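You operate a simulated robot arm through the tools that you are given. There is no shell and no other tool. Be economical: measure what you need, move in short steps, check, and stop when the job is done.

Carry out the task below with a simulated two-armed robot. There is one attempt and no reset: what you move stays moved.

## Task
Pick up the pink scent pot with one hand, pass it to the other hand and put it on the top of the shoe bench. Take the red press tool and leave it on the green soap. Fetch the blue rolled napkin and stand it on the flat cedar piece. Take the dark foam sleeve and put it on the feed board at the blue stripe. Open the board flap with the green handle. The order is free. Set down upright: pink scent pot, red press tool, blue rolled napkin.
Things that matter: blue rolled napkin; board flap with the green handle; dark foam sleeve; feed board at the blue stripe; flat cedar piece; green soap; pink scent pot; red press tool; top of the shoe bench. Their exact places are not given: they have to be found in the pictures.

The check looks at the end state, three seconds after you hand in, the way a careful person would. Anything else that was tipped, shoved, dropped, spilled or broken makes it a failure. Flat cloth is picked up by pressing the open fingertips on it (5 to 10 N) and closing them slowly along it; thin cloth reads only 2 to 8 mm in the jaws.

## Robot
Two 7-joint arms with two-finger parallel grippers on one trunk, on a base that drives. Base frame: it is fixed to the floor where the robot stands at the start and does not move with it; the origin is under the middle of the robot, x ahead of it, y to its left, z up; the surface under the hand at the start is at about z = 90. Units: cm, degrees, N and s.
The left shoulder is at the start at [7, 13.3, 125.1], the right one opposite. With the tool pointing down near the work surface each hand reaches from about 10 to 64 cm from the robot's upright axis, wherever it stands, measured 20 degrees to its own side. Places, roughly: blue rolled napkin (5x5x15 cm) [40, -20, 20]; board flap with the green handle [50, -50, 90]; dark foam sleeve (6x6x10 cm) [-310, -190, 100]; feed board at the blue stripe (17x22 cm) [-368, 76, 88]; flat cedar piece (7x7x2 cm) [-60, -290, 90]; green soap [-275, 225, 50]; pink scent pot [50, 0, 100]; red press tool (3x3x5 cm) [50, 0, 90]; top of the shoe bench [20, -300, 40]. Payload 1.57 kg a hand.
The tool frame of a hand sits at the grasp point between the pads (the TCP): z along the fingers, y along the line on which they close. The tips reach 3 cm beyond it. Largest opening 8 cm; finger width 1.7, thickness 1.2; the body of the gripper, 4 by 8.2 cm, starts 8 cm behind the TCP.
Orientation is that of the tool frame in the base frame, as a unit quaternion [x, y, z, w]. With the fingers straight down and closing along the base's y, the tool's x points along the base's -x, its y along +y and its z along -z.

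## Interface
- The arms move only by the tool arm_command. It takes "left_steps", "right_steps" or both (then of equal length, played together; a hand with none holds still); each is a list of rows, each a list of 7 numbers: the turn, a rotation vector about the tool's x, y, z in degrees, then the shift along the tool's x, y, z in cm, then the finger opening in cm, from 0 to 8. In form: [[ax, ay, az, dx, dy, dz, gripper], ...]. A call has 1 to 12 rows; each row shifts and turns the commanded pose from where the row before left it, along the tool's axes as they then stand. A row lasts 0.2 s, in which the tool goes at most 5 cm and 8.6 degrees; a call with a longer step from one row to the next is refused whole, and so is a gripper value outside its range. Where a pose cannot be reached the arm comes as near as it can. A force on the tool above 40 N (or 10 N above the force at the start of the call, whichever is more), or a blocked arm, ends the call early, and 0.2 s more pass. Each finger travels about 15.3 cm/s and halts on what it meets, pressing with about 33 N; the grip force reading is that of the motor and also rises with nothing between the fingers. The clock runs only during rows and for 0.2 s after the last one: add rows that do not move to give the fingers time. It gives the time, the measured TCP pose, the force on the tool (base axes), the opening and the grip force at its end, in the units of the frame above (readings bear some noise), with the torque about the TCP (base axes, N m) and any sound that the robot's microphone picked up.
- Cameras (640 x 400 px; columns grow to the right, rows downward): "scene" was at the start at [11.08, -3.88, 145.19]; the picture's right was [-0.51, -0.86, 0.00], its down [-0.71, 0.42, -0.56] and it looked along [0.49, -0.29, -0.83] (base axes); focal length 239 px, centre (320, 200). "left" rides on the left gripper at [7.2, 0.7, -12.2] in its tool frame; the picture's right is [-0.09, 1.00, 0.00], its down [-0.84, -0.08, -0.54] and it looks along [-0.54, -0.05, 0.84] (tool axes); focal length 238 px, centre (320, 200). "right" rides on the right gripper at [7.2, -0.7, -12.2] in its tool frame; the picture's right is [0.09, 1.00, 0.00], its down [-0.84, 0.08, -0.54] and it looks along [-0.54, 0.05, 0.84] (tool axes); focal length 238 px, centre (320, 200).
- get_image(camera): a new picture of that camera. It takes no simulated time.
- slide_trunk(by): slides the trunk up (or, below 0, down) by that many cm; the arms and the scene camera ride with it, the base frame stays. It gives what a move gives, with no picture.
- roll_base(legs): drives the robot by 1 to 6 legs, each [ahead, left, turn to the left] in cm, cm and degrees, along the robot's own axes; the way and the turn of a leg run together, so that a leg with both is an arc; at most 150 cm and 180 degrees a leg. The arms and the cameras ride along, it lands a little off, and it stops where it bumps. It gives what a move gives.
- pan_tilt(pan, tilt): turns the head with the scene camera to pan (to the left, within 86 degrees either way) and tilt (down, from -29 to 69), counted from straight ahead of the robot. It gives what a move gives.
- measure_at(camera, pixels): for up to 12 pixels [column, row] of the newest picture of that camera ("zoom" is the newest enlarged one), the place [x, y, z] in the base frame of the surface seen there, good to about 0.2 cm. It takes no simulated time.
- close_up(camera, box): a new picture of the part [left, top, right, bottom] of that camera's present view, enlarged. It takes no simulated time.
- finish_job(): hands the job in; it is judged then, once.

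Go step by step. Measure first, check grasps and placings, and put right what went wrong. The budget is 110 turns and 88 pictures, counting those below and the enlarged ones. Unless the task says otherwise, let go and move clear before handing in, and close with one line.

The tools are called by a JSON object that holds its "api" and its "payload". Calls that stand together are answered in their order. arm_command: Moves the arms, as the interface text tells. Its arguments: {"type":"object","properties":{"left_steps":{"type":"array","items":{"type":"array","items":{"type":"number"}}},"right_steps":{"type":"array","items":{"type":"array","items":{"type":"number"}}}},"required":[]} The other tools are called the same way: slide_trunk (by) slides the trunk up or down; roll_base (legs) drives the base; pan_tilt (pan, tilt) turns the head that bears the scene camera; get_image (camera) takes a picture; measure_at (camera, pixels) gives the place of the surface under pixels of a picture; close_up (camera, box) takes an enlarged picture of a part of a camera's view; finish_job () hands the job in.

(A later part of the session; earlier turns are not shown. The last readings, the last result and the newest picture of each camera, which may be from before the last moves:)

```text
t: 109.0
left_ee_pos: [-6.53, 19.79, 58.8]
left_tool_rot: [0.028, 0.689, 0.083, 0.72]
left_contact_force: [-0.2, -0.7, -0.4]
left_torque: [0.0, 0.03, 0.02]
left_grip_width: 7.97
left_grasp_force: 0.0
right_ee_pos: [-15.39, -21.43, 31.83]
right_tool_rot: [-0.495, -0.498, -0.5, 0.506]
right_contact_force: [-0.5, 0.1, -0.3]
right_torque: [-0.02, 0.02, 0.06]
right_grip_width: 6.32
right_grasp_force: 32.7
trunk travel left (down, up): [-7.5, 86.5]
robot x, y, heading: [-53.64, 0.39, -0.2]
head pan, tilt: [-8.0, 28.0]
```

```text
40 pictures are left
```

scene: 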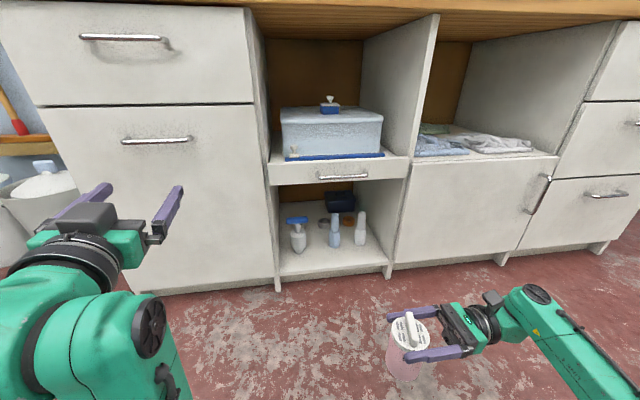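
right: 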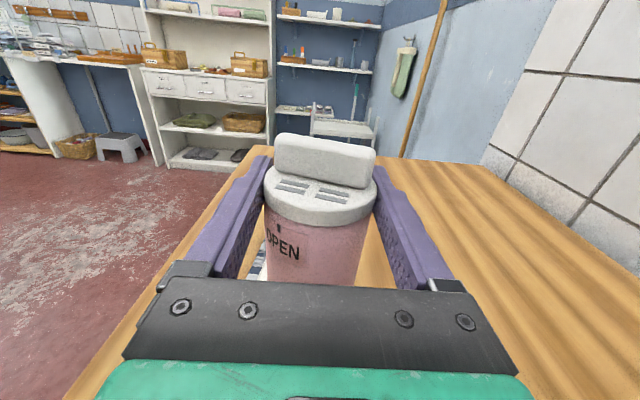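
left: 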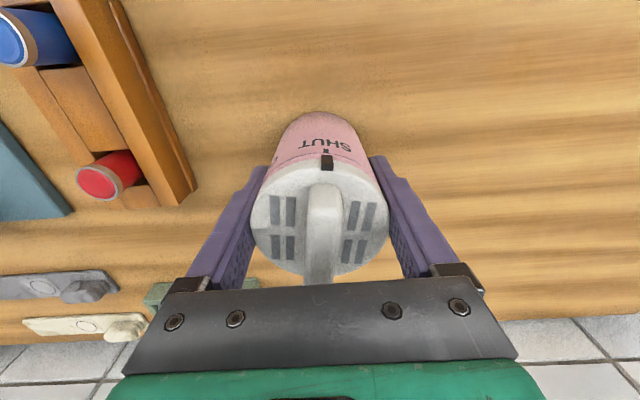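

{"api": "close_up", "payload": {"camera": "scene", "box": [270, 180, 400, 280]}}

{"api": "measure_at", "payload": {"camera": "zoom", "pixels": [[315, 250], [315, 320], [440, 250], [135, 270], [350, 110], [300, 370], [290, 290], [338, 290], [100, 370], [315, 170]]}}

```text
4.00 times, centred on (335, 230) of scene
```

zoom: 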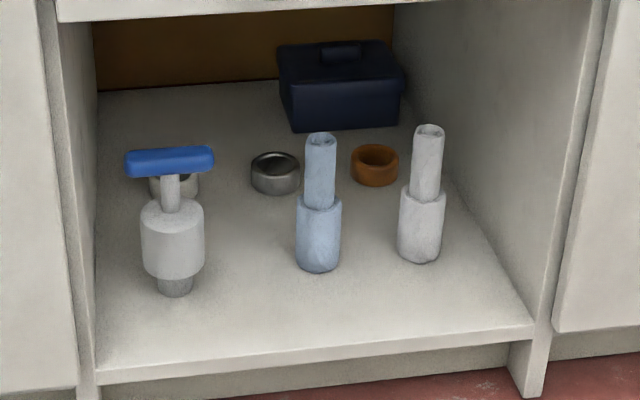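

```text
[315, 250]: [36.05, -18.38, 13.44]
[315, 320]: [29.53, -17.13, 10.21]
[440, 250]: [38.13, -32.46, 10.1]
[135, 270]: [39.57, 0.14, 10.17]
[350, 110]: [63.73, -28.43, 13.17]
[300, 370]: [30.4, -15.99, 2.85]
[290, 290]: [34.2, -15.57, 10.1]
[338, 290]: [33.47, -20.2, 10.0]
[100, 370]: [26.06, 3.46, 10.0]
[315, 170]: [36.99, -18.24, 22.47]
```

The blue napkin stands at ≈[38.3,-18.6], thick below z 17.5, top z 25. I'll tilt the left tool to 30° below horizontal, lower it, and centre the base laterally.

{"api": "arm_command", "payload": {"left_steps": [[0, 8, 0, 0, 0, 0, 8], [0, 8, 0, 0, 0, 0, 8], [0, 8, 0, 0, 0, 0, 8], [0, 6, 0, 0, 0, 0, 8], [0, 0, -8.6, 0, 0, 0, 8], [4.5, 0, 0, 0, 0, 0, 8], [0, 0, 0, 3.6, 0, 2.1, 8], [0, 0, 0, 3.6, 0, 2.1, 8], [0, 0, 0, 3.6, 0, 2.1, 8], [0, 0, 0, 3.6, 0, 2.1, 8], [0, 0, 0, 3.6, 0, 2.1, 8], [0, 0, 0, 0, 0, 0, 8]]}}

{"api": "roll_base", "payload": {"legs": [[0, -27, 0]]}}

{"api": "get_image", "payload": {"camera": "left"}}

```text
t: 111.2
left_ee_pos: [-3.85, 21.99, 53.64]
left_tool_rot: [-0.04, 0.776, 0.06, 0.626]
left_contact_force: [0.2, -0.2, -0.4]
left_torque: [-0.02, 0.01, 0.0]
left_grip_width: 7.99
left_grasp_force: 0.1
left hand out of reach, approached as far as the arm can: row 4, 6
right_ee_pos: [-15.28, -21.51, 31.64]
right_tool_rot: [-0.496, -0.498, -0.501, 0.505]
right_contact_force: [0.3, -0.7, -0.1]
right_torque: [-0.03, -0.01, -0.01]
right_grip_width: 6.33
right_grasp_force: 33.2
trunk travel left (down, up): [-7.5, 86.5]
robot x, y, heading: [-53.51, -0.15, -0.3]
head pan, tilt: [-8.0, 28.0]
stopped in row 10 (left hand): the arm was blocked; the commanded pose is now the measured one
```

```text
t: 113.0
left_ee_pos: [-3.89, -4.87, 53.48]
left_tool_rot: [-0.039, 0.777, 0.059, 0.626]
left_contact_force: [0.6, 0.4, 0.2]
left_torque: [-0.02, 0.01, -0.01]
left_grip_width: 8.0
left_grasp_force: 0.0
right_ee_pos: [-15.37, -48.34, 31.73]
right_tool_rot: [-0.495, -0.498, -0.5, 0.506]
right_contact_force: [-1.1, -0.1, -0.5]
right_torque: [0.01, -0.01, 0.01]
right_grip_width: 6.29
right_grasp_force: 33.1
trunk travel left (down, up): [-7.5, 86.5]
robot x, y, heading: [-53.4, -26.6, -0.3]
head pan, tilt: [-8.0, 28.0]
```

```text
38 pictures are left
```

left: 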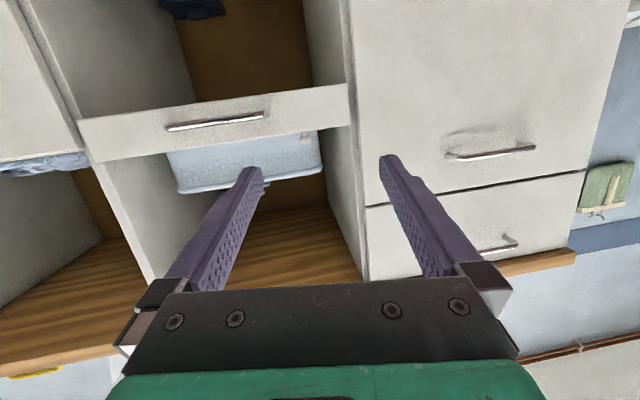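

Camera confirmed below the gripper. The arm balks when high relative to the shoulder; trying smaller steps forward-down.

{"api": "arm_command", "payload": {"left_steps": [[0, 0, 0, 2.2, 0, 1.5, 8], [0, 0, 0, 2.2, 0, 1.5, 8], [0, 0, 0, 2.2, 0, 1.5, 8], [0, 0, 0, 2.2, 0, 1.5, 8], [0, 0, 0, 2.2, 0, 1.5, 8], [0, 0, 0, 2.2, 0, 1.5, 8], [0, 0, 0, 2.2, 0, 1.5, 8], [0, 0, 0, 2.2, 0, 1.5, 8], [0, 0, 0, 2.2, 0, 1.5, 8], [0, 0, 0, 2.2, 0, 1.5, 8], [0, 0, 0, 2.2, 0, 1.5, 8], [0, 0, 0, 2.2, 0, 1.5, 8]]}}

```text
t: 114.1
left_ee_pos: [-0.45, -4.72, 53.09]
left_tool_rot: [-0.039, 0.717, 0.056, 0.694]
left_contact_force: [-0.2, 0.3, 0.5]
left_torque: [0.01, 0.02, -0.01]
left_grip_width: 8.0
left_grasp_force: 0.0
right_ee_pos: [-15.88, -48.5, 32.19]
right_tool_rot: [0.489, 0.499, 0.506, -0.506]
right_contact_force: [0.4, -0.5, 0.4]
right_torque: [0.0, -0.02, -0.01]
right_grip_width: 6.33
right_grasp_force: 32.9
trunk travel left (down, up): [-7.5, 86.5]
robot x, y, heading: [-53.88, -26.81, -0.4]
head pan, tilt: [-8.0, 28.0]
stopped in row 5 (left hand): the arm was blocked; the commanded pose is now the measured one
```

{"api": "pan_tilt", "payload": {"pan": 40, "tilt": 45}}

{"api": "get_image", "payload": {"camera": "scene"}}

{"api": "measure_at", "payload": {"camera": "scene", "pixels": [[320, 200], [250, 250], [200, 300], [350, 280], [300, 150], [150, 200], [420, 220]]}}

```text
t: 115.2
left_ee_pos: [-0.48, -4.77, 53.25]
left_tool_rot: [-0.039, 0.716, 0.056, 0.695]
left_contact_force: [-0.7, 0.3, -0.6]
left_torque: [-0.01, 0.02, -0.01]
left_grip_width: 7.97
left_grasp_force: 0.1
right_ee_pos: [-15.75, -48.67, 32.21]
right_tool_rot: [-0.489, -0.499, -0.506, 0.506]
right_contact_force: [-0.2, 0.3, 0.3]
right_torque: [-0.01, -0.03, -0.01]
right_grip_width: 6.32
right_grasp_force: 33.2
trunk travel left (down, up): [-7.5, 86.5]
robot x, y, heading: [-53.88, -26.73, -0.3]
head pan, tilt: [40.0, 45.0]
```

```text
37 pictures are left
```

scene: 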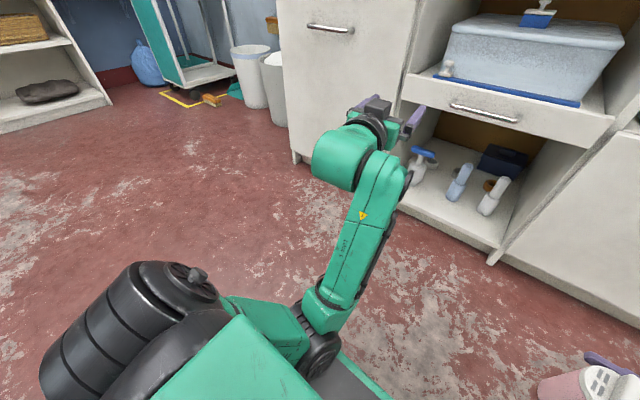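

```text
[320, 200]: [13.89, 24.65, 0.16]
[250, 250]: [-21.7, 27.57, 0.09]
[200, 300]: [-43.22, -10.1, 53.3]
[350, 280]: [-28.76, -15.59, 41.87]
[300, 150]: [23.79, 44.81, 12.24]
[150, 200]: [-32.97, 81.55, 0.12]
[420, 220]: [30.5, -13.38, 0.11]
```

The left elbow is pinched down against the robot's own base. Raising the trunk 20 cm and moving the hand forward and down to unfold it.

{"api": "slide_trunk", "payload": {"by": 20}}

{"api": "arm_command", "payload": {"left_steps": [[0, 0, 0, 0, 0, 2.5, 8], [0, 0, 0, 0, 0, 2.5, 8], [0, 0, 0, 1, 0, 2.5, 8], [0, 0, 0, 2.5, 0, 1, 8], [0, 0, 0, 3, 0, 0, 8], [0, 0, 0, 3, 0, 0, 8], [0, 0, 0, 3, 0, 0, 8], [0, 0, 0, 3, 0, 0, 8], [0, 0, 0, 3, 0, 0, 8], [0, 0, 0, 3, 0, 0, 8], [0, 0, 0, 3, 0, 0, 8], [0, 0, 0, 3, 0, 0, 8]]}}

{"api": "get_image", "payload": {"camera": "scene"}}

```text
t: 117.4
left_ee_pos: [0.08, -4.24, 71.83]
left_tool_rot: [-0.042, 0.722, 0.052, 0.689]
left_contact_force: [-0.6, 0.2, 0.3]
left_torque: [0.02, -0.01, -0.02]
left_grip_width: 7.99
left_grasp_force: 0.1
right_ee_pos: [-15.42, -48.45, 51.78]
right_tool_rot: [-0.495, -0.499, -0.499, 0.507]
right_contact_force: [-0.2, -0.2, 0.3]
right_torque: [0.0, 0.0, -0.02]
right_grip_width: 6.32
right_grasp_force: 33.2
trunk travel left (down, up): [-27.5, 66.5]
robot x, y, heading: [-53.68, -26.9, -0.3]
head pan, tilt: [40.0, 45.0]
```

```text
t: 120.0
left_ee_pos: [7.06, -0.25, 44.21]
left_tool_rot: [-0.02, 0.72, 0.081, 0.689]
left_contact_force: [-0.2, 0.0, -1.4]
left_torque: [0.01, -0.01, 0.0]
left_grip_width: 8.0
left_grasp_force: 0.0
right_ee_pos: [-15.45, -48.36, 51.75]
right_tool_rot: [-0.495, -0.498, -0.5, 0.507]
right_contact_force: [1.1, 0.9, -0.1]
right_torque: [0.02, -0.05, 0.04]
right_grip_width: 6.33
right_grasp_force: 33.0
trunk travel left (down, up): [-27.5, 66.5]
robot x, y, heading: [-53.71, -26.78, -0.3]
head pan, tilt: [40.0, 45.0]
```

```text
36 pictures are left
```

scene: 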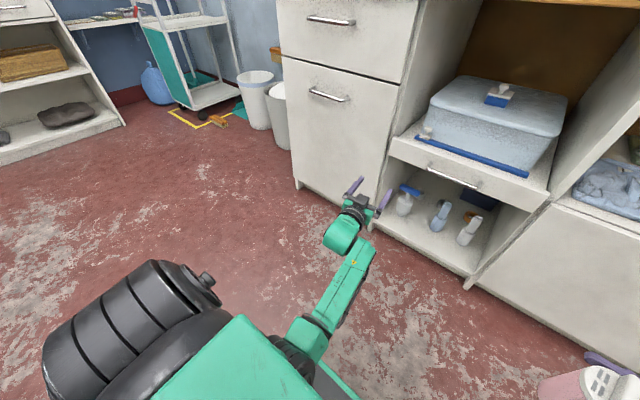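

It moves freely now. Correcting yaw/roll, tilting 30° down and lowering further.

{"api": "arm_command", "payload": {"left_steps": [[8, 0, 0, 0, 0, 0, 8], [0, 0, -5, 0, 0, 0, 8], [0, 8, 0, 0, 0, 0, 8], [0, 8, 0, 0, 0, 0, 8], [0, 8, 0, 0, 0, 0, 8], [0, 4, 0, 0, 0, 0, 8], [0, 0, 0, 2.42, 0, 1.4, 8], [0, 0, 0, 2.42, 0, 1.4, 8], [0, 0, 0, 2.42, 0, 1.4, 8], [0, 0, 0, 2.42, 0, 1.4, 8], [0, 0, 0, 2.42, 0, 1.4, 8], [0, 0, 0, 2.42, 0, 1.4, 8]]}}

```text
t: 122.6
left_ee_pos: [6.81, -3.83, 27.43]
left_tool_rot: [-0.018, 0.868, -0.033, 0.495]
left_contact_force: [-0.5, -0.3, 0.0]
left_torque: [-0.01, -0.02, 0.0]
left_grip_width: 8.01
left_grasp_force: 0.0
right_ee_pos: [-15.37, -48.38, 51.76]
right_tool_rot: [-0.495, -0.498, -0.5, 0.506]
right_contact_force: [0.3, -0.5, 0.1]
right_torque: [-0.03, 0.01, 0.0]
right_grip_width: 6.36
right_grasp_force: 33.6
trunk travel left (down, up): [-27.5, 66.5]
robot x, y, heading: [-53.81, -26.74, -0.5]
head pan, tilt: [40.0, 45.0]
```

Orientation is good. Shifting the base right 15 cm, ahead 8, and lowering the hand to z≈15 in front of the napkin.

{"api": "roll_base", "payload": {"legs": [[0, -14.8, 0], [8, 0, 0]]}}

{"api": "arm_command", "payload": {"left_steps": [[0, 0, 4, 2.42, 0, 1.4, 8], [0, 0, 0, 2.42, 0, 1.4, 8], [0, 0, 0, 2.42, 0, 1.4, 8], [0, 0, 0, 2.42, 0, 1.4, 8], [0, 0, 0, 1.3, 0, 0.75, 8], [0, 0, 0, 0, 0, 0, 8]]}}

{"api": "get_image", "payload": {"camera": "left"}}

```text
t: 124.6
left_ee_pos: [14.74, -18.85, 27.35]
left_tool_rot: [-0.018, 0.869, -0.034, 0.493]
left_contact_force: [0.4, -0.5, -0.1]
left_torque: [-0.02, 0.0, 0.0]
left_grip_width: 7.99
left_grasp_force: 0.1
right_ee_pos: [-7.71, -63.18, 51.66]
right_tool_rot: [-0.496, -0.498, -0.5, 0.506]
right_contact_force: [0.1, 1.0, 0.3]
right_torque: [-0.06, 0.0, -0.01]
right_grip_width: 6.34
right_grasp_force: 33.1
trunk travel left (down, up): [-27.5, 66.5]
robot x, y, heading: [-45.55, -41.5, -0.4]
head pan, tilt: [40.0, 45.0]
```

```text
t: 126.0
left_ee_pos: [15.58, -19.01, 19.43]
left_tool_rot: [0.013, 0.861, -0.017, 0.509]
left_contact_force: [-0.6, 0.1, -0.7]
left_torque: [-0.02, 0.0, 0.01]
left_grip_width: 8.0
left_grasp_force: 0.1
left hand out of reach, approached as far as the arm can: row 4, 5
right_ee_pos: [-7.59, -63.21, 51.69]
right_tool_rot: [-0.495, -0.498, -0.5, 0.506]
right_contact_force: [0.4, 1.3, -0.1]
right_torque: [0.0, 0.0, -0.01]
right_grip_width: 6.32
right_grasp_force: 33.4
trunk travel left (down, up): [-27.5, 66.5]
robot x, y, heading: [-46.07, -41.43, -0.2]
head pan, tilt: [40.0, 45.0]
```

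```text
35 pictures are left
```

left: 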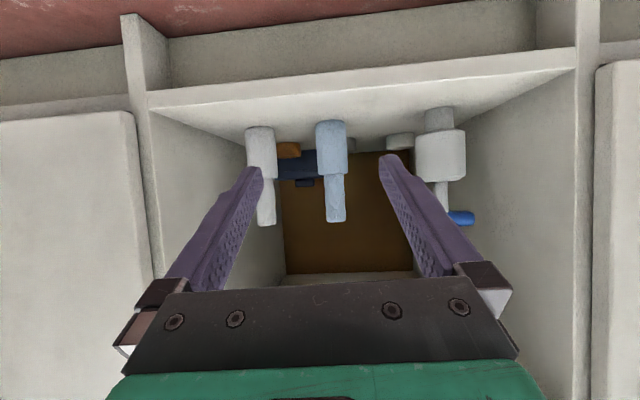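

Napkin at (331,150) is nearly centred. Lowering the trunk 4.5 cm to get z≈15, and measuring the napkin.

{"api": "measure_at", "payload": {"camera": "left", "pixels": [[321, 150], [331, 150], [342, 150], [335, 200], [260, 150], [430, 155], [350, 285]]}}

{"api": "slide_trunk", "payload": {"by": -4.5}}

```text
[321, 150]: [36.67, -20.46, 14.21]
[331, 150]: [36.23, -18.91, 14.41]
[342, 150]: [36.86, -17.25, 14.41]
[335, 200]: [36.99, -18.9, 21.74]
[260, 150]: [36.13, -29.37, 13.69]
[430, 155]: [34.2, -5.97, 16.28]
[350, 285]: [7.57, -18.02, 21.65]
```

```text
t: 126.9
left_ee_pos: [15.65, -19.16, 14.93]
left_tool_rot: [0.013, 0.861, -0.018, 0.508]
left_contact_force: [0.5, -0.2, 0.4]
left_torque: [-0.03, 0.02, -0.03]
left_grip_width: 8.0
left_grasp_force: 0.0
right_ee_pos: [-7.68, -63.31, 47.15]
right_tool_rot: [-0.496, -0.498, -0.501, 0.506]
right_contact_force: [0.1, 0.0, 0.6]
right_torque: [-0.03, 0.03, 0.02]
right_grip_width: 6.33
right_grasp_force: 32.8
trunk travel left (down, up): [-23.0, 71.0]
robot x, y, heading: [-45.93, -41.69, -0.2]
head pan, tilt: [40.0, 45.0]
```

Driving ahead 14 cm, then extending the left arm for the last 9 cm and closing on the napkin.

{"api": "roll_base", "payload": {"legs": [[14, 0, 0]]}}

{"api": "arm_command", "payload": {"left_steps": [[0, 0, 0, -1.1, 0.1, 1.95, 8], [0, 0, 0, -1.1, 0.1, 1.95, 8], [0, 0, 0, 0, 0, 0, 8]]}}

{"api": "get_image", "payload": {"camera": "left"}}

```text
t: 128.2
left_ee_pos: [29.65, -19.34, 14.91]
left_tool_rot: [0.013, 0.86, -0.018, 0.509]
left_contact_force: [-0.1, 0.7, 0.1]
left_torque: [0.01, 0.02, 0.0]
left_grip_width: 7.99
left_grasp_force: 0.1
right_ee_pos: [6.37, -63.52, 47.26]
right_tool_rot: [-0.496, -0.497, -0.501, 0.506]
right_contact_force: [0.3, 0.0, 1.0]
right_torque: [0.0, -0.02, 0.0]
right_grip_width: 6.34
right_grasp_force: 32.8
trunk travel left (down, up): [-23.0, 71.0]
robot x, y, heading: [-31.57, -41.84, -0.3]
head pan, tilt: [40.0, 45.0]
```

```text
t: 129.0
left_ee_pos: [31.05, -20.28, 15.52]
left_tool_rot: [0.014, 0.858, -0.019, 0.514]
left_contact_force: [-0.2, 0.2, -0.6]
left_torque: [0.02, 0.02, 0.0]
left_grip_width: 8.02
left_grasp_force: 0.2
left hand out of reach, approached as far as the arm can: row 1, 2
right_ee_pos: [6.48, -63.39, 47.24]
right_tool_rot: [-0.496, -0.497, -0.501, 0.506]
right_contact_force: [-0.1, -0.9, -0.6]
right_torque: [-0.03, -0.05, 0.0]
right_grip_width: 6.33
right_grasp_force: 33.3
trunk travel left (down, up): [-23.0, 71.0]
robot x, y, heading: [-31.68, -41.58, -0.6]
head pan, tilt: [40.0, 45.0]
```

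```text
34 pictures are left
```

left: 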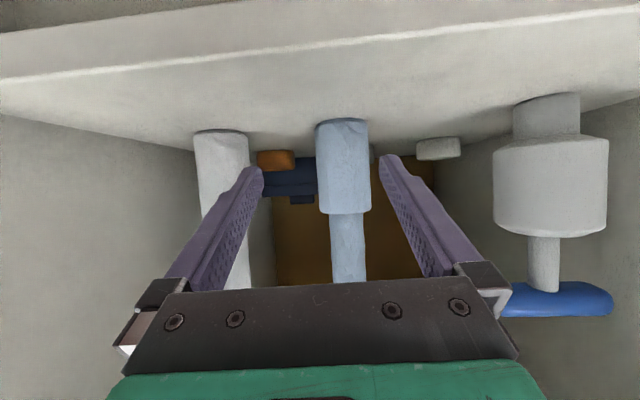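

Arm is at its extension limit and drifted to y -20.3; using the base for the remaining 1.4 left and 7.4 ahead.

{"api": "roll_base", "payload": {"legs": [[0, 1.4, 0], [7.2, 0, 0]]}}

{"api": "get_image", "payload": {"camera": "left"}}

```text
t: 130.4
left_ee_pos: [38.33, -19.04, 15.56]
left_tool_rot: [0.014, 0.858, -0.019, 0.514]
left_contact_force: [0.3, 0.2, 0.1]
left_torque: [0.04, 0.01, 0.02]
left_grip_width: 8.0
left_grasp_force: 0.0
right_ee_pos: [13.69, -62.15, 47.23]
right_tool_rot: [-0.497, -0.496, -0.502, 0.505]
right_contact_force: [0.3, -0.2, -0.2]
right_torque: [0.0, 0.01, 0.03]
right_grip_width: 6.35
right_grasp_force: 33.4
trunk travel left (down, up): [-23.0, 71.0]
robot x, y, heading: [-24.67, -39.92, -0.6]
head pan, tilt: [40.0, 45.0]
```

```text
33 pictures are left
```

left: 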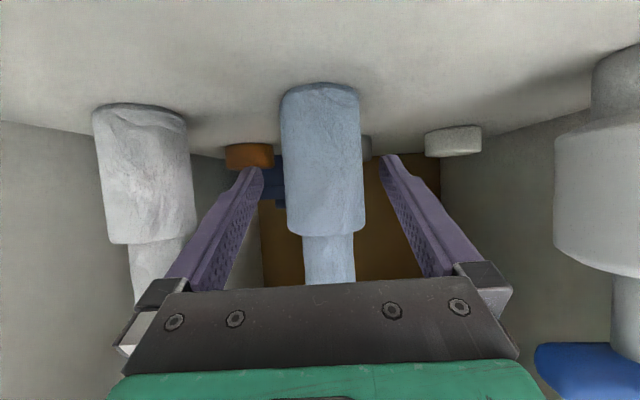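

The blue napkin is centred between the fingers. Closing.

{"api": "arm_command", "payload": {"left_steps": [[0, 0, 0, 0, 0, 0, 6], [0, 0, 0, 0, 0, 0, 4], [0, 0, 0, 0, 0, 0, 3], [0, 0, 0, 0, 0, 0, 3], [0, 0, 0, 0, 0, 0, 3]]}}

{"api": "slide_trunk", "payload": {"by": 3}}

{"api": "get_image", "payload": {"camera": "left"}}

```text
t: 131.6
left_ee_pos: [38.42, -19.02, 15.39]
left_tool_rot: [0.015, 0.858, -0.02, 0.513]
left_contact_force: [-0.5, 0.4, -0.1]
left_torque: [0.04, 0.0, -0.02]
left_grip_width: 4.48
left_grasp_force: 33.1
right_ee_pos: [13.73, -62.09, 47.18]
right_tool_rot: [-0.497, -0.496, -0.502, 0.505]
right_contact_force: [0.4, -0.3, 0.0]
right_torque: [0.01, -0.02, -0.02]
right_grip_width: 6.31
right_grasp_force: 32.7
trunk travel left (down, up): [-23.0, 71.0]
robot x, y, heading: [-24.11, -40.27, -0.5]
head pan, tilt: [40.0, 45.0]
```

```text
t: 132.4
left_ee_pos: [38.47, -19.23, 18.47]
left_tool_rot: [0.014, 0.858, -0.019, 0.513]
left_contact_force: [-0.9, -0.6, -0.2]
left_torque: [-0.04, 0.0, 0.01]
left_grip_width: 4.49
left_grasp_force: 33.5
right_ee_pos: [13.68, -62.17, 50.26]
right_tool_rot: [-0.497, -0.497, -0.501, 0.505]
right_contact_force: [-0.6, 0.4, 0.2]
right_torque: [0.01, 0.0, 0.01]
right_grip_width: 6.34
right_grasp_force: 33.1
trunk travel left (down, up): [-26.0, 68.0]
robot x, y, heading: [-24.16, -39.97, -0.9]
head pan, tilt: [40.0, 45.0]
```

```text
32 pictures are left
```

left: 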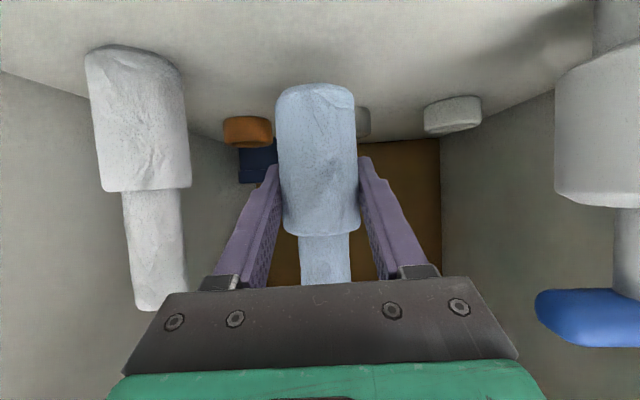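

Napkin is held and lifted. Backing out 22 cm and looking to the right for the route.

{"api": "roll_base", "payload": {"legs": [[-24, 0, 0]]}}

{"api": "slide_trunk", "payload": {"by": 30}}

{"api": "pan_tilt", "payload": {"pan": -80, "tilt": 35}}

{"api": "get_image", "payload": {"camera": "scene"}}

{"api": "measure_at", "payload": {"camera": "scene", "pixels": [[250, 60], [320, 60], [450, 60], [560, 60], [600, 200], [500, 200], [380, 200], [300, 150], [620, 130], [180, 150]]}}

```text
t: 134.1
left_ee_pos: [14.52, -19.08, 18.35]
left_tool_rot: [0.015, 0.858, -0.02, 0.513]
left_contact_force: [0.6, 0.5, -0.1]
left_torque: [-0.01, 0.04, 0.01]
left_grip_width: 4.45
left_grasp_force: 32.5
right_ee_pos: [-10.33, -62.02, 50.26]
right_tool_rot: [-0.498, -0.496, -0.502, 0.503]
right_contact_force: [-0.5, 0.3, -0.6]
right_torque: [-0.03, -0.01, -0.02]
right_grip_width: 6.33
right_grasp_force: 32.8
trunk travel left (down, up): [-26.0, 68.0]
robot x, y, heading: [-48.46, -40.0, -1.2]
head pan, tilt: [40.0, 45.0]
```

```text
t: 137.1
left_ee_pos: [14.51, -19.1, 48.48]
left_tool_rot: [0.017, 0.858, -0.021, 0.513]
left_contact_force: [1.2, -0.4, 0.1]
left_torque: [-0.02, 0.01, -0.03]
left_grip_width: 4.45
left_grasp_force: 32.2
right_ee_pos: [-10.29, -62.09, 80.2]
right_tool_rot: [-0.498, -0.495, -0.503, 0.504]
right_contact_force: [-1.0, -0.2, -0.2]
right_torque: [0.01, -0.01, 0.01]
right_grip_width: 6.33
right_grasp_force: 33.0
trunk travel left (down, up): [-56.0, 38.0]
robot x, y, heading: [-48.36, -39.42, -1.0]
head pan, tilt: [40.0, 45.0]
```

```text
t: 139.1
left_ee_pos: [14.55, -19.07, 48.43]
left_tool_rot: [0.016, 0.858, -0.02, 0.514]
left_contact_force: [0.4, -0.7, -1.0]
left_torque: [-0.01, 0.03, -0.01]
left_grip_width: 4.44
left_grasp_force: 32.8
right_ee_pos: [-10.35, -62.13, 80.18]
right_tool_rot: [-0.498, -0.495, -0.503, 0.504]
right_contact_force: [-0.4, 0.2, 0.1]
right_torque: [0.0, -0.04, -0.03]
right_grip_width: 6.35
right_grasp_force: 32.9
trunk travel left (down, up): [-56.0, 38.0]
robot x, y, heading: [-48.47, -39.76, -1.0]
head pan, tilt: [-80.0, 35.0]
```

```text
31 pictures are left
```

scene: 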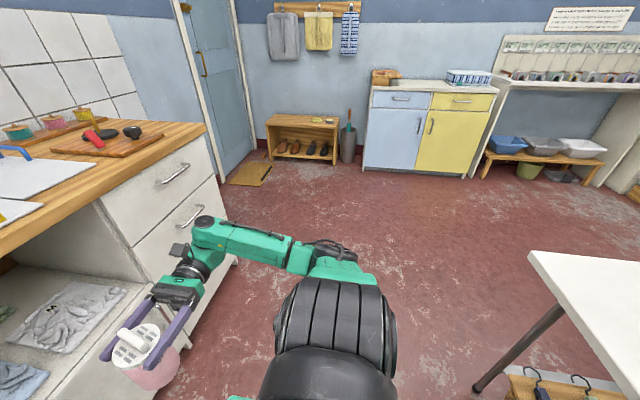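

```text
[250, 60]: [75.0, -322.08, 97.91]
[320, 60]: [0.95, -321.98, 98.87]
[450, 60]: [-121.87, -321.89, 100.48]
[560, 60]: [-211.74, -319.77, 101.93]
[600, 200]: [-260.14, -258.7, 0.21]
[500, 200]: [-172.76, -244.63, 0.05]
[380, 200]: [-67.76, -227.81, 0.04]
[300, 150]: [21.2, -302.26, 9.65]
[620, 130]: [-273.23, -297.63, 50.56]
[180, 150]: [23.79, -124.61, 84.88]
```

Bench top at (300,120), cabinets at (430,85); a white table at right may be in the way, so I'll measure it and the bench top.

{"api": "measure_at", "payload": {"camera": "scene", "pixels": [[530, 256], [635, 262], [600, 330], [475, 392], [268, 122], [335, 126], [300, 120], [375, 88], [388, 77], [430, 85], [490, 92], [318, 120]]}}

{"api": "close_up", "payload": {"camera": "scene", "box": [250, 60, 410, 160]}}

```text
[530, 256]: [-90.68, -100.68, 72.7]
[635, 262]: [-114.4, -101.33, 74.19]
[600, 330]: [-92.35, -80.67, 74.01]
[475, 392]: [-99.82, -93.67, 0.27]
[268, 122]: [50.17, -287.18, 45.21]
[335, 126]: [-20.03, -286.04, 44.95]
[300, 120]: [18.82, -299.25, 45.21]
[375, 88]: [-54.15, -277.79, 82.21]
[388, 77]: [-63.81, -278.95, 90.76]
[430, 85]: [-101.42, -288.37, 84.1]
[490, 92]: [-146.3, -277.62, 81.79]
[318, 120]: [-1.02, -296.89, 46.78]
```

```text
4.00 times, centred on (330, 110) of scene
```

zoom: 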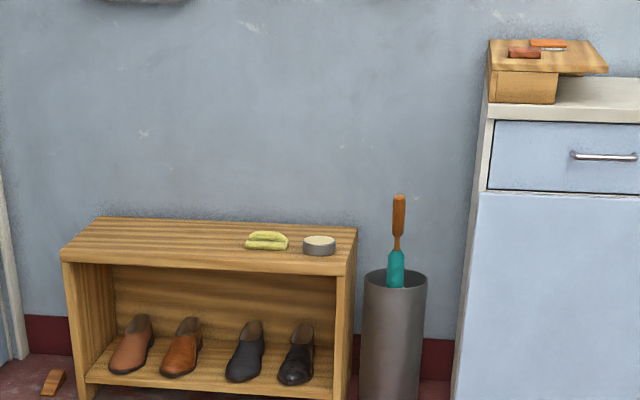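

Bench top is z≈45.2 (x −20…50, y≈−286…−310), the cedar bit is on the box above the cabinet near [-64,-280]. Strafing right past the counter and table, then turning to face that wall.

{"api": "roll_base", "payload": {"legs": [[-4, 0, 0], [0, -150, 0], [0, 0, -89]]}}

{"api": "pan_tilt", "payload": {"pan": -10, "tilt": 35}}

{"api": "get_image", "payload": {"camera": "scene"}}

```text
t: 150.8
left_ee_pos: [-37.24, -251.4, 48.45]
left_tool_rot: [0.62, 0.592, -0.379, 0.347]
left_contact_force: [-0.5, -0.6, -1.0]
left_torque: [0.01, 0.0, 0.01]
left_grip_width: 4.42
left_grasp_force: 33.0
right_ee_pos: [-79.98, -225.94, 80.21]
right_tool_rot: [0.703, -0.005, 0.712, 0.002]
right_contact_force: [0.5, 0.8, -0.7]
right_torque: [0.02, 0.0, -0.02]
right_grip_width: 6.33
right_grasp_force: 33.2
trunk travel left (down, up): [-56.0, 38.0]
robot x, y, heading: [-57.61, -188.34, -91.7]
head pan, tilt: [-80.0, 35.0]
```

```text
t: 152.2
left_ee_pos: [-37.37, -251.34, 48.48]
left_tool_rot: [0.621, 0.593, -0.379, 0.347]
left_contact_force: [-0.3, -0.6, -0.2]
left_torque: [-0.02, 0.01, 0.02]
left_grip_width: 4.43
left_grasp_force: 33.0
right_ee_pos: [-80.0, -225.94, 80.19]
right_tool_rot: [0.702, -0.007, 0.712, 0.004]
right_contact_force: [-0.1, -0.7, -0.1]
right_torque: [0.01, -0.01, 0.02]
right_grip_width: 6.31
right_grasp_force: 33.1
trunk travel left (down, up): [-56.0, 38.0]
robot x, y, heading: [-57.82, -187.92, -91.4]
head pan, tilt: [-10.0, 35.0]
```

```text
29 pictures are left
```

scene: 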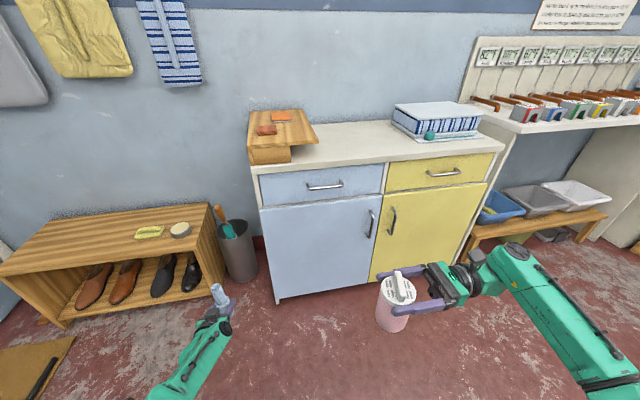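

{"api": "close_up", "payload": {"camera": "scene", "box": [235, 90, 331, 150]}}

{"api": "measure_at", "payload": {"camera": "zoom", "pixels": [[195, 277], [255, 265], [190, 260], [250, 252], [265, 283], [305, 183], [370, 190], [300, 210], [380, 320], [100, 390], [540, 300]]}}

{"api": "measure_at", "payload": {"camera": "scene", "pixels": [[150, 232], [180, 230], [100, 240], [60, 245], [100, 255], [20, 250], [70, 227], [110, 220]]}}

```text
6.67 times, centred on (283, 120) of scene
```

zoom: 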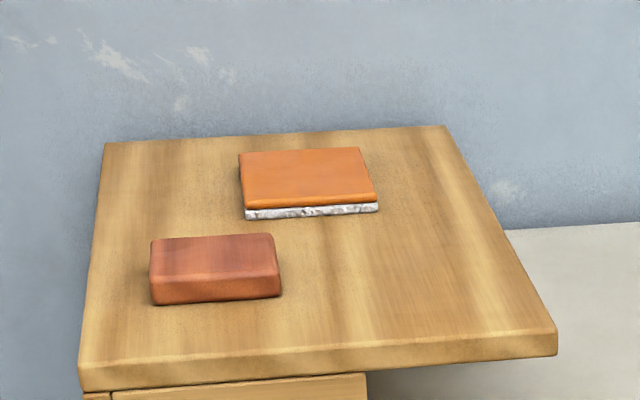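

```text
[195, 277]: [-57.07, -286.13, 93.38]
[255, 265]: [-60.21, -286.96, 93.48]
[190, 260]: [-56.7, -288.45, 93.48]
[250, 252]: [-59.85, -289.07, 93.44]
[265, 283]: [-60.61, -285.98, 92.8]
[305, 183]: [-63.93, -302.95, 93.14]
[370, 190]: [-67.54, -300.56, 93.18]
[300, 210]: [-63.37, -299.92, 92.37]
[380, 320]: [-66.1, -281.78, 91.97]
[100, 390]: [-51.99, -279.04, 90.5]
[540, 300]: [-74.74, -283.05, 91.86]
```

```text
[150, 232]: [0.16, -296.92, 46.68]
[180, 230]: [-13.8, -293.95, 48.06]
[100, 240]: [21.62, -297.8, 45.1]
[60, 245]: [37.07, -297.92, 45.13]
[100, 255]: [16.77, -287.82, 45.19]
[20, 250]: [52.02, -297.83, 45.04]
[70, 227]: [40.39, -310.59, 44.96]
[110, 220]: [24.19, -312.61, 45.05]
```

The reddish block centred ≈[-58.4,-288.7], top z 93.45, is the flat cedar piece. Raising the left arm 20 cm and the trunk 36 cm for it.

{"api": "arm_command", "payload": {"left_steps": [[0, 0, 0, -2.42, 0, -1.4, 3], [0, 0, 0, -2.42, 0, -1.4, 3], [0, 0, 0, -2.42, 0, -1.4, 3], [0, 0, 0, -2.42, 0, -1.4, 3], [0, 0, 0, -2.42, 0, -1.4, 3], [0, 0, 0, -2.42, 0, -1.4, 3], [0, 0, 0, -2.42, 0, -1.4, 3], [0, 0, 0, 0, 0, 0, 3]]}}

{"api": "slide_trunk", "payload": {"by": 36}}

```text
t: 154.0
left_ee_pos: [-37.33, -251.22, 48.39]
left_tool_rot: [0.621, 0.592, -0.379, 0.347]
left_contact_force: [-0.2, 0.1, -0.6]
left_torque: [0.0, 0.01, 0.03]
left_grip_width: 4.42
left_grasp_force: 32.8
left hand out of reach, approached as far as the arm can: row 1, 2, 3, 4, 5, 6, 7
right_ee_pos: [-80.17, -225.94, 80.08]
right_tool_rot: [0.702, -0.007, 0.712, 0.004]
right_contact_force: [-0.8, 1.0, -0.2]
right_torque: [-0.02, -0.01, 0.01]
right_grip_width: 6.33
right_grasp_force: 32.8
trunk travel left (down, up): [-56.0, 38.0]
robot x, y, heading: [-57.52, -187.93, -91.6]
head pan, tilt: [-10.0, 35.0]
```

```text
t: 157.5
left_ee_pos: [-37.31, -251.31, 84.44]
left_tool_rot: [0.621, 0.592, -0.379, 0.347]
left_contact_force: [-0.9, 0.6, -0.4]
left_torque: [0.0, -0.01, -0.02]
left_grip_width: 4.38
left_grasp_force: 33.0
right_ee_pos: [-80.0, -225.93, 116.11]
right_tool_rot: [0.702, -0.006, 0.712, 0.004]
right_contact_force: [-0.6, -1.2, -0.3]
right_torque: [0.03, 0.02, 0.0]
right_grip_width: 6.35
right_grasp_force: 33.0
trunk travel left (down, up): [-92.0, 2.0]
robot x, y, heading: [-57.61, -188.04, -91.6]
head pan, tilt: [-10.0, 35.0]
```

The arm is fully extended; retracting it 14 cm first, then raising.

{"api": "arm_command", "payload": {"left_steps": [[0, 0, 0, 1.2, 0, -2.1, 3], [0, 0, 0, 1.2, 0, -2.1, 3], [0, 0, 0, 1.2, 0, -2.1, 3], [0, 0, 0, 1.2, 0, -2.1, 3], [0, 0, 0, 1.2, 0, -2.1, 3], [0, 0, 0, 1.2, 0, -2.1, 3], [0, 0, 0, -2.42, 0, -1.4, 3], [0, 0, 0, -2.42, 0, -1.4, 3], [0, 0, 0, -2.42, 0, -1.4, 3], [0, 0, 0, -2.42, 0, -1.4, 3], [0, 0, 0, -2.42, 0, -1.4, 3], [0, 0, 0, -2.42, 0, -1.4, 3]]}}

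```text
t: 160.1
left_ee_pos: [-38.5, -251.11, 84.53]
left_tool_rot: [0.622, 0.587, -0.391, 0.34]
left_contact_force: [-0.5, 0.3, -0.6]
left_torque: [0.01, -0.01, 0.03]
left_grip_width: 4.42
left_grasp_force: 33.4
left hand out of reach, approached as far as the arm can: row 1, 2, 3, 4, 5, 6, 7, 8, 9, 10, 11, 12
right_ee_pos: [-80.05, -225.94, 116.11]
right_tool_rot: [0.702, -0.006, 0.712, 0.004]
right_contact_force: [0.7, -0.4, -0.7]
right_torque: [0.0, 0.05, 0.02]
right_grip_width: 6.31
right_grasp_force: 32.3
trunk travel left (down, up): [-92.0, 2.0]
robot x, y, heading: [-57.82, -188.1, -91.6]
head pan, tilt: [-10.0, 35.0]
```

The arm is at a straight-elbow singularity. Trying lateral and small upward steps with a slight tool pitch to free it.

{"api": "arm_command", "payload": {"left_steps": [[0, 4, 0, 0, 0, 0, 3], [0, 4, 0, 0, 0, 0, 3], [0, 0, 0, 0, -1.5, -0.5, 3], [0, 0, 0, 0, -1.5, -0.5, 3], [0, 0, 0, 0, -1.5, -0.5, 3], [0, 0, 0, 0, -1.5, -0.5, 3], [0, 0, 0, -1, 0, -1, 3], [0, 0, 0, -1, 0, -1, 3], [0, 0, 0, -1, 0, -1, 3], [0, 0, 0, -1, 0, -1, 3], [0, 0, 0, -1, 0, -1, 3], [0, 0, 0, -1, 0, -1, 3]]}}

{"api": "pan_tilt", "payload": {"pan": 15, "tilt": 50}}

{"api": "get_image", "payload": {"camera": "scene"}}

```text
t: 162.0
left_ee_pos: [-35.48, -253.31, 95.24]
left_tool_rot: [0.618, 0.574, -0.347, 0.411]
left_contact_force: [-0.5, -0.8, -0.5]
left_torque: [-0.03, 0.02, 0.01]
left_grip_width: 4.43
left_grasp_force: 33.2
left hand out of reach, approached as far as the arm can: row 1, 2
right_ee_pos: [-80.14, -225.89, 116.29]
right_tool_rot: [0.703, -0.006, 0.711, 0.004]
right_contact_force: [0.7, -0.5, -0.7]
right_torque: [0.01, -0.02, -0.01]
right_grip_width: 6.34
right_grasp_force: 33.6
trunk travel left (down, up): [-92.0, 2.0]
robot x, y, heading: [-57.1, -188.29, -91.6]
head pan, tilt: [-10.0, 35.0]
stopped in row 9 (left hand): the arm was blocked; the commanded pose is now the measured one
```

```text
t: 162.9
left_ee_pos: [-35.51, -253.18, 95.17]
left_tool_rot: [0.617, 0.574, -0.347, 0.411]
left_contact_force: [-0.2, 0.3, -0.5]
left_torque: [0.0, 0.02, 0.02]
left_grip_width: 4.4
left_grasp_force: 32.6
right_ee_pos: [-80.0, -225.83, 116.22]
right_tool_rot: [0.702, -0.006, 0.712, 0.004]
right_contact_force: [-0.3, -0.4, -0.2]
right_torque: [-0.01, -0.01, -0.01]
right_grip_width: 6.31
right_grasp_force: 33.0
trunk travel left (down, up): [-92.0, 2.0]
robot x, y, heading: [-57.21, -187.97, -91.6]
head pan, tilt: [15.0, 50.0]
```

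```text
27 pictures are left
```

scene: 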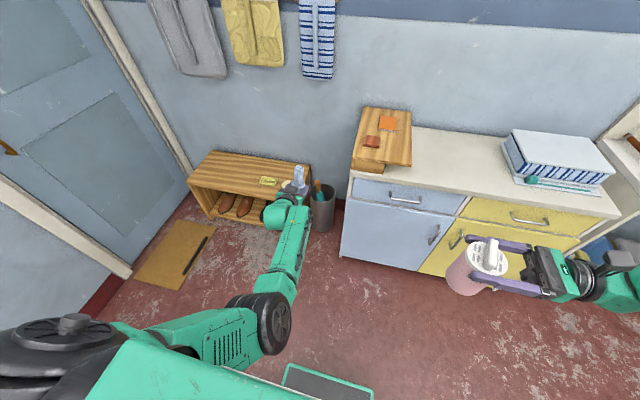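

Freed: the left hand is at z 95. Correcting the roll/pitch back to the grasp attitude and raising in small steps.

{"api": "arm_command", "payload": {"left_steps": [[0, 0, -7, 0, 0, 0, 3], [0, 3, 0, 0, 0, 0, 3], [0, 0, 0, -1.3, 0, -0.7, 3], [0, 0, 0, -1.3, 0, -0.7, 3], [0, 0, 0, -1.3, 0, -0.7, 3], [0, 0, 0, -1.3, 0, -0.7, 3], [0, 0, 0, -1.3, 0, -0.7, 3], [0, 0, 0, -1.3, 0, -0.7, 3], [0, 0, 0, 0, 0, 0, 3]]}}

```text
t: 164.9
left_ee_pos: [-34.39, -253.93, 105.54]
left_tool_rot: [0.585, 0.616, -0.357, 0.387]
left_contact_force: [-0.1, -0.5, -0.7]
left_torque: [0.01, -0.02, -0.02]
left_grip_width: 4.43
left_grasp_force: 33.0
right_ee_pos: [-79.99, -225.93, 116.21]
right_tool_rot: [0.703, -0.006, 0.711, 0.003]
right_contact_force: [0.3, 0.6, -0.3]
right_torque: [0.0, -0.02, -0.06]
right_grip_width: 6.34
right_grasp_force: 33.0
trunk travel left (down, up): [-92.0, 2.0]
robot x, y, heading: [-57.44, -188.01, -91.7]
head pan, tilt: [15.0, 50.0]
```

Attitude good and TCP z 105.5. Driving so the napkin sits just short of the cedar, then checking.

{"api": "roll_base", "payload": {"legs": [[0, -23, 0], [35, 0, 0]]}}

{"api": "pan_tilt", "payload": {"pan": 15, "tilt": 40}}

{"api": "close_up", "payload": {"camera": "scene", "box": [240, 80, 440, 240]}}

```text
t: 168.5
left_ee_pos: [-58.51, -287.5, 104.96]
left_tool_rot: [0.59, 0.615, -0.352, 0.385]
left_contact_force: [-0.6, 0.6, 0.3]
left_torque: [-0.02, 0.0, 0.04]
left_grip_width: 4.37
left_grasp_force: 33.4
right_ee_pos: [-104.18, -259.76, 116.17]
right_tool_rot: [0.702, -0.007, 0.712, 0.005]
right_contact_force: [-0.5, 0.9, -0.5]
right_torque: [0.0, 0.02, 0.0]
right_grip_width: 6.33
right_grasp_force: 33.0
trunk travel left (down, up): [-92.0, 2.0]
robot x, y, heading: [-81.67, -222.4, -91.9]
head pan, tilt: [15.0, 50.0]
```

```text
t: 169.2
left_ee_pos: [-58.48, -287.82, 104.77]
left_tool_rot: [0.591, 0.615, -0.351, 0.386]
left_contact_force: [0.9, -0.9, -0.9]
left_torque: [-0.01, 0.02, 0.05]
left_grip_width: 4.41
left_grasp_force: 32.6
right_ee_pos: [-104.18, -260.03, 116.17]
right_tool_rot: [0.703, -0.007, 0.712, 0.004]
right_contact_force: [0.3, 0.7, -0.8]
right_torque: [-0.03, 0.0, 0.01]
right_grip_width: 6.34
right_grasp_force: 32.6
trunk travel left (down, up): [-92.0, 2.0]
robot x, y, heading: [-81.69, -221.92, -91.7]
head pan, tilt: [15.0, 40.0]
```

```text
2.50 times, centred on (340, 160) of scene
```

zoom: 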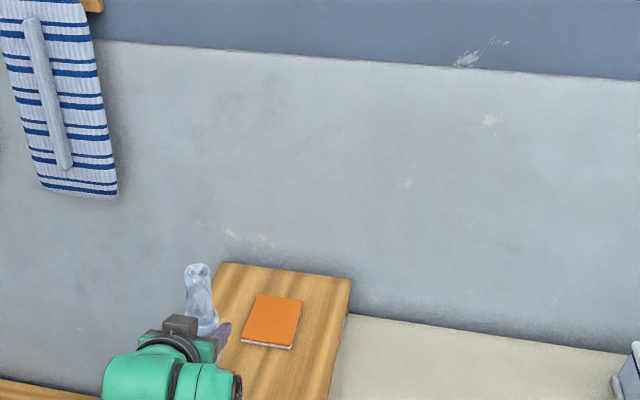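

{"api": "get_image", "payload": {"camera": "left"}}

```text
25 pictures are left
```

left: 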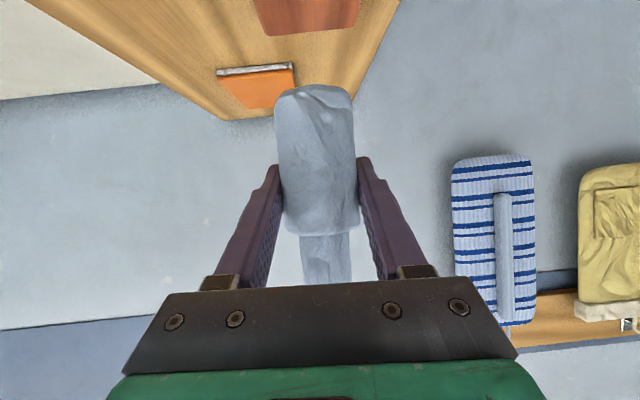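

Cedar's near part is visible at top (308,15); measuring its edges and the napkin's base.

{"api": "measure_at", "payload": {"camera": "left", "pixels": [[262, 15], [356, 12], [268, 32], [350, 24], [310, 26], [290, 94], [345, 92], [318, 90], [320, 160], [325, 260]]}}

```text
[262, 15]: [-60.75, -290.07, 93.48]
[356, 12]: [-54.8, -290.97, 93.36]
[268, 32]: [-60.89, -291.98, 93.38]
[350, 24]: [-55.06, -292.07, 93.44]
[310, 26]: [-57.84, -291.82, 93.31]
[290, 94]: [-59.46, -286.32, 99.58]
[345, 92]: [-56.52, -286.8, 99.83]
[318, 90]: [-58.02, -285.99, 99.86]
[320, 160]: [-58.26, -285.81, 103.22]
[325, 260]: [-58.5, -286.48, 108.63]
```

Cedar centre ≈[-57.9,-288.8]; napkin axis ≈[-58.15,-288.0], base z≈99.4. Nudging forward 0.8 cm and lowering 5 cm.

{"api": "arm_command", "payload": {"left_steps": [[0, 0, 0, -0.35, 0.2, 0.72, 3], [0, 0, 0, 0, 0, 0, 3]]}}

{"api": "slide_trunk", "payload": {"by": -5}}

{"api": "get_image", "payload": {"camera": "left"}}

```text
t: 169.8
left_ee_pos: [-58.44, -288.54, 104.7]
left_tool_rot: [0.591, 0.616, -0.352, 0.383]
left_contact_force: [-0.2, 0.2, 0.1]
left_torque: [0.03, -0.03, -0.01]
left_grip_width: 4.4
left_grasp_force: 32.5
right_ee_pos: [-104.17, -260.17, 116.22]
right_tool_rot: [0.702, -0.007, 0.712, 0.004]
right_contact_force: [0.2, -0.1, -0.6]
right_torque: [-0.01, 0.0, -0.01]
right_grip_width: 6.32
right_grasp_force: 32.6
trunk travel left (down, up): [-92.0, 2.0]
robot x, y, heading: [-81.58, -222.04, -91.9]
head pan, tilt: [15.0, 40.0]
```

```text
t: 170.7
left_ee_pos: [-58.39, -288.39, 99.76]
left_tool_rot: [0.59, 0.615, -0.352, 0.385]
left_contact_force: [0.0, 0.2, -1.5]
left_torque: [0.01, -0.03, 0.02]
left_grip_width: 4.43
left_grasp_force: 32.8
right_ee_pos: [-104.25, -259.98, 111.19]
right_tool_rot: [0.702, -0.007, 0.712, 0.004]
right_contact_force: [0.6, 1.2, -1.0]
right_torque: [0.02, -0.05, 0.03]
right_grip_width: 6.32
right_grasp_force: 32.7
trunk travel left (down, up): [-87.0, 7.0]
robot x, y, heading: [-81.45, -222.06, -91.7]
head pan, tilt: [15.0, 40.0]
```

```text
24 pictures are left
```

left: 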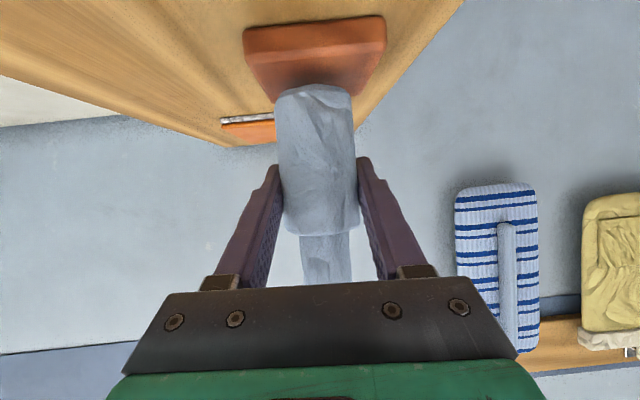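

Well aligned over the cedar. Lowering the last centimetre while watching force.

{"api": "slide_trunk", "payload": {"by": -0.7}}

{"api": "slide_trunk", "payload": {"by": -0.4}}

{"api": "get_image", "payload": {"camera": "left"}}

```text
t: 171.3
left_ee_pos: [-58.34, -288.46, 98.92]
left_tool_rot: [0.591, 0.616, -0.351, 0.385]
left_contact_force: [-0.4, -0.8, -1.0]
left_torque: [0.0, -0.02, 0.01]
left_grip_width: 4.4
left_grasp_force: 33.3
right_ee_pos: [-104.08, -260.01, 110.47]
right_tool_rot: [0.703, -0.007, 0.711, 0.005]
right_contact_force: [0.4, 0.0, 0.1]
right_torque: [-0.03, 0.01, -0.02]
right_grip_width: 6.33
right_grasp_force: 33.3
trunk travel left (down, up): [-86.3, 7.7]
robot x, y, heading: [-81.44, -222.2, -91.9]
head pan, tilt: [15.0, 40.0]
```

```text
t: 171.8
left_ee_pos: [-58.25, -288.41, 98.88]
left_tool_rot: [0.59, 0.615, -0.353, 0.387]
left_contact_force: [0.6, -0.8, 5.9]
left_torque: [0.02, 0.06, 0.0]
left_grip_width: 4.37
left_grasp_force: 33.4
right_ee_pos: [-104.26, -260.0, 110.09]
right_tool_rot: [0.702, -0.007, 0.712, 0.005]
right_contact_force: [0.2, 0.5, -0.7]
right_torque: [0.04, 0.01, -0.01]
right_grip_width: 6.33
right_grasp_force: 33.5
trunk travel left (down, up): [-85.9, 8.1]
robot x, y, heading: [-81.1, -222.28, -91.9]
head pan, tilt: [15.0, 40.0]
```

```text
23 pictures are left
```

left: 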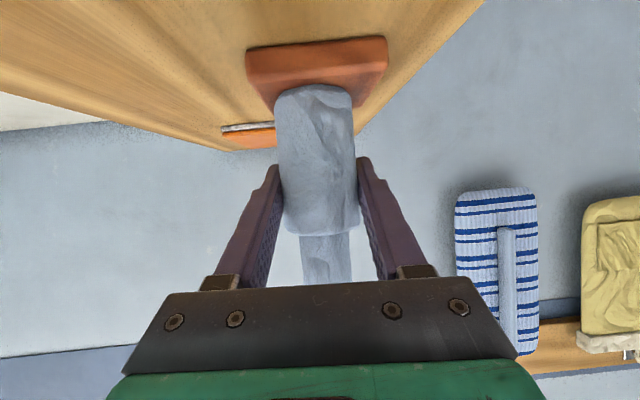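

Contact at 5.9 N. Opening slowly, then backing straight away.

{"api": "arm_command", "payload": {"left_steps": [[0, 0, 0, 0, 0, 0, 4.6], [0, 0, 0, 0, 0, 0, 5.2], [0, 0, 0, 0, 0, 0, 6], [0, 0, 0, 0, 0, 0, 7], [0, 0, 0, 0, 0, 0, 7.5], [0, 0, 0, 0, 0, 0, 7.5]]}}

{"api": "roll_base", "payload": {"legs": [[-25, 0, 0]]}}

{"api": "get_image", "payload": {"camera": "scene"}}

```text
t: 173.2
left_ee_pos: [-58.31, -288.48, 98.58]
left_tool_rot: [0.591, 0.615, -0.353, 0.385]
left_contact_force: [-0.1, 0.9, 0.4]
left_torque: [-0.04, 0.0, 0.0]
left_grip_width: 7.49
left_grasp_force: 0.0
right_ee_pos: [-104.17, -259.98, 110.13]
right_tool_rot: [0.703, -0.007, 0.711, 0.005]
right_contact_force: [-0.3, -0.6, -0.1]
right_torque: [0.02, 0.0, -0.01]
right_grip_width: 6.32
right_grasp_force: 32.9
trunk travel left (down, up): [-85.9, 8.1]
robot x, y, heading: [-81.06, -222.19, -91.6]
head pan, tilt: [15.0, 40.0]
```

```text
t: 175.0
left_ee_pos: [-57.6, -263.6, 98.59]
left_tool_rot: [0.591, 0.616, -0.352, 0.384]
left_contact_force: [0.5, -0.8, 1.3]
left_torque: [0.02, 0.01, 0.0]
left_grip_width: 7.51
left_grasp_force: 0.1
right_ee_pos: [-103.46, -235.07, 110.04]
right_tool_rot: [0.702, -0.008, 0.712, 0.004]
right_contact_force: [-0.2, 0.3, -0.8]
right_torque: [-0.01, -0.01, 0.0]
right_grip_width: 6.34
right_grasp_force: 33.4
trunk travel left (down, up): [-85.9, 8.1]
robot x, y, heading: [-80.84, -197.26, -91.9]
head pan, tilt: [15.0, 40.0]
```

```text
22 pictures are left
```

scene: 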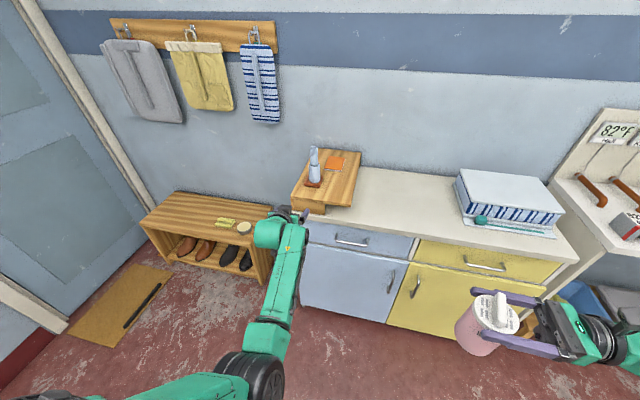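

The napkin stands on the cedar (313,165). Now retracting the left arm with tool turned down, and bringing the pot in front of the robot for the bench.

{"api": "arm_command", "payload": {"left_steps": [[0, 5.3, 0, 1.32, 0.8, -2.7, 7], [0, 5.3, 0, 1.55, 0.8, -2.57, 7], [0, 5.3, 0, 1.81, 0.8, -2.4, 7], [0, 5.3, 0, 2.01, 0.8, -2.23, 7], [0, 5.3, 0, 2.19, 0.8, -2.05, 7], [0, 5.3, 0, 2.4, 0.8, -1.81, 7], [0, 5.3, 0, 2.54, 0.8, -1.59, 7], [0, 5.3, 0, 2.67, 0.8, -1.36, 7], [0, 5.3, 0, 2.8, 0.8, -1.08, 7], [0, 5.3, 0, 2.88, 0.8, -0.83, 7], [0, 5.3, 0, 2.94, 0.8, -0.57, 7], [0, 5.3, 0, 2.99, 0.8, -0.26, 7]], "right_steps": [[0, 0, 0, 0, 0.4, 2.4, 5], [0, 0, 0, 0, 0.4, 2.4, 5], [0, 0, 0, 0, 0.4, 2.4, 5], [0, 0, 0, 0, 0.4, 2.4, 5], [0, 0, 0, 0, 0.4, 2.4, 5], [0, 0, 0, 0, 0.4, 2.4, 5], [0, 0, 0, 0, 0.4, 2.4, 5], [0, 0, 0, 0, 0.4, 2.4, 5], [0, 0, 0, 0, 0.4, 2.4, 5], [0, 0, 0, 0, 0.4, 2.4, 5], [0, 0, 0, 0, 0.4, 2.4, 5], [0, 0, 0, 0, 0.4, 2.4, 5]]}}

```text
t: 177.5
left_ee_pos: [-42.23, -230.6, 99.97]
left_tool_rot: [0.669, 0.737, 0.036, 0.089]
left_contact_force: [0.0, 0.7, 0.8]
left_torque: [0.0, 0.03, 0.01]
left_grip_width: 7.02
left_grasp_force: 0.0
left hand out of reach, approached as far as the arm can: row 10, 11, 12
right_ee_pos: [-76.55, -240.08, 110.38]
right_tool_rot: [0.703, -0.008, 0.711, 0.005]
right_contact_force: [1.2, 0.3, -0.9]
right_torque: [0.03, -0.04, -0.02]
right_grip_width: 6.33
right_grasp_force: 33.3
trunk travel left (down, up): [-85.9, 8.1]
robot x, y, heading: [-80.96, -197.09, -91.9]
head pan, tilt: [15.0, 40.0]
stopped in row 12 (left hand): the arm was blocked; the commanded pose is now the measured one
```

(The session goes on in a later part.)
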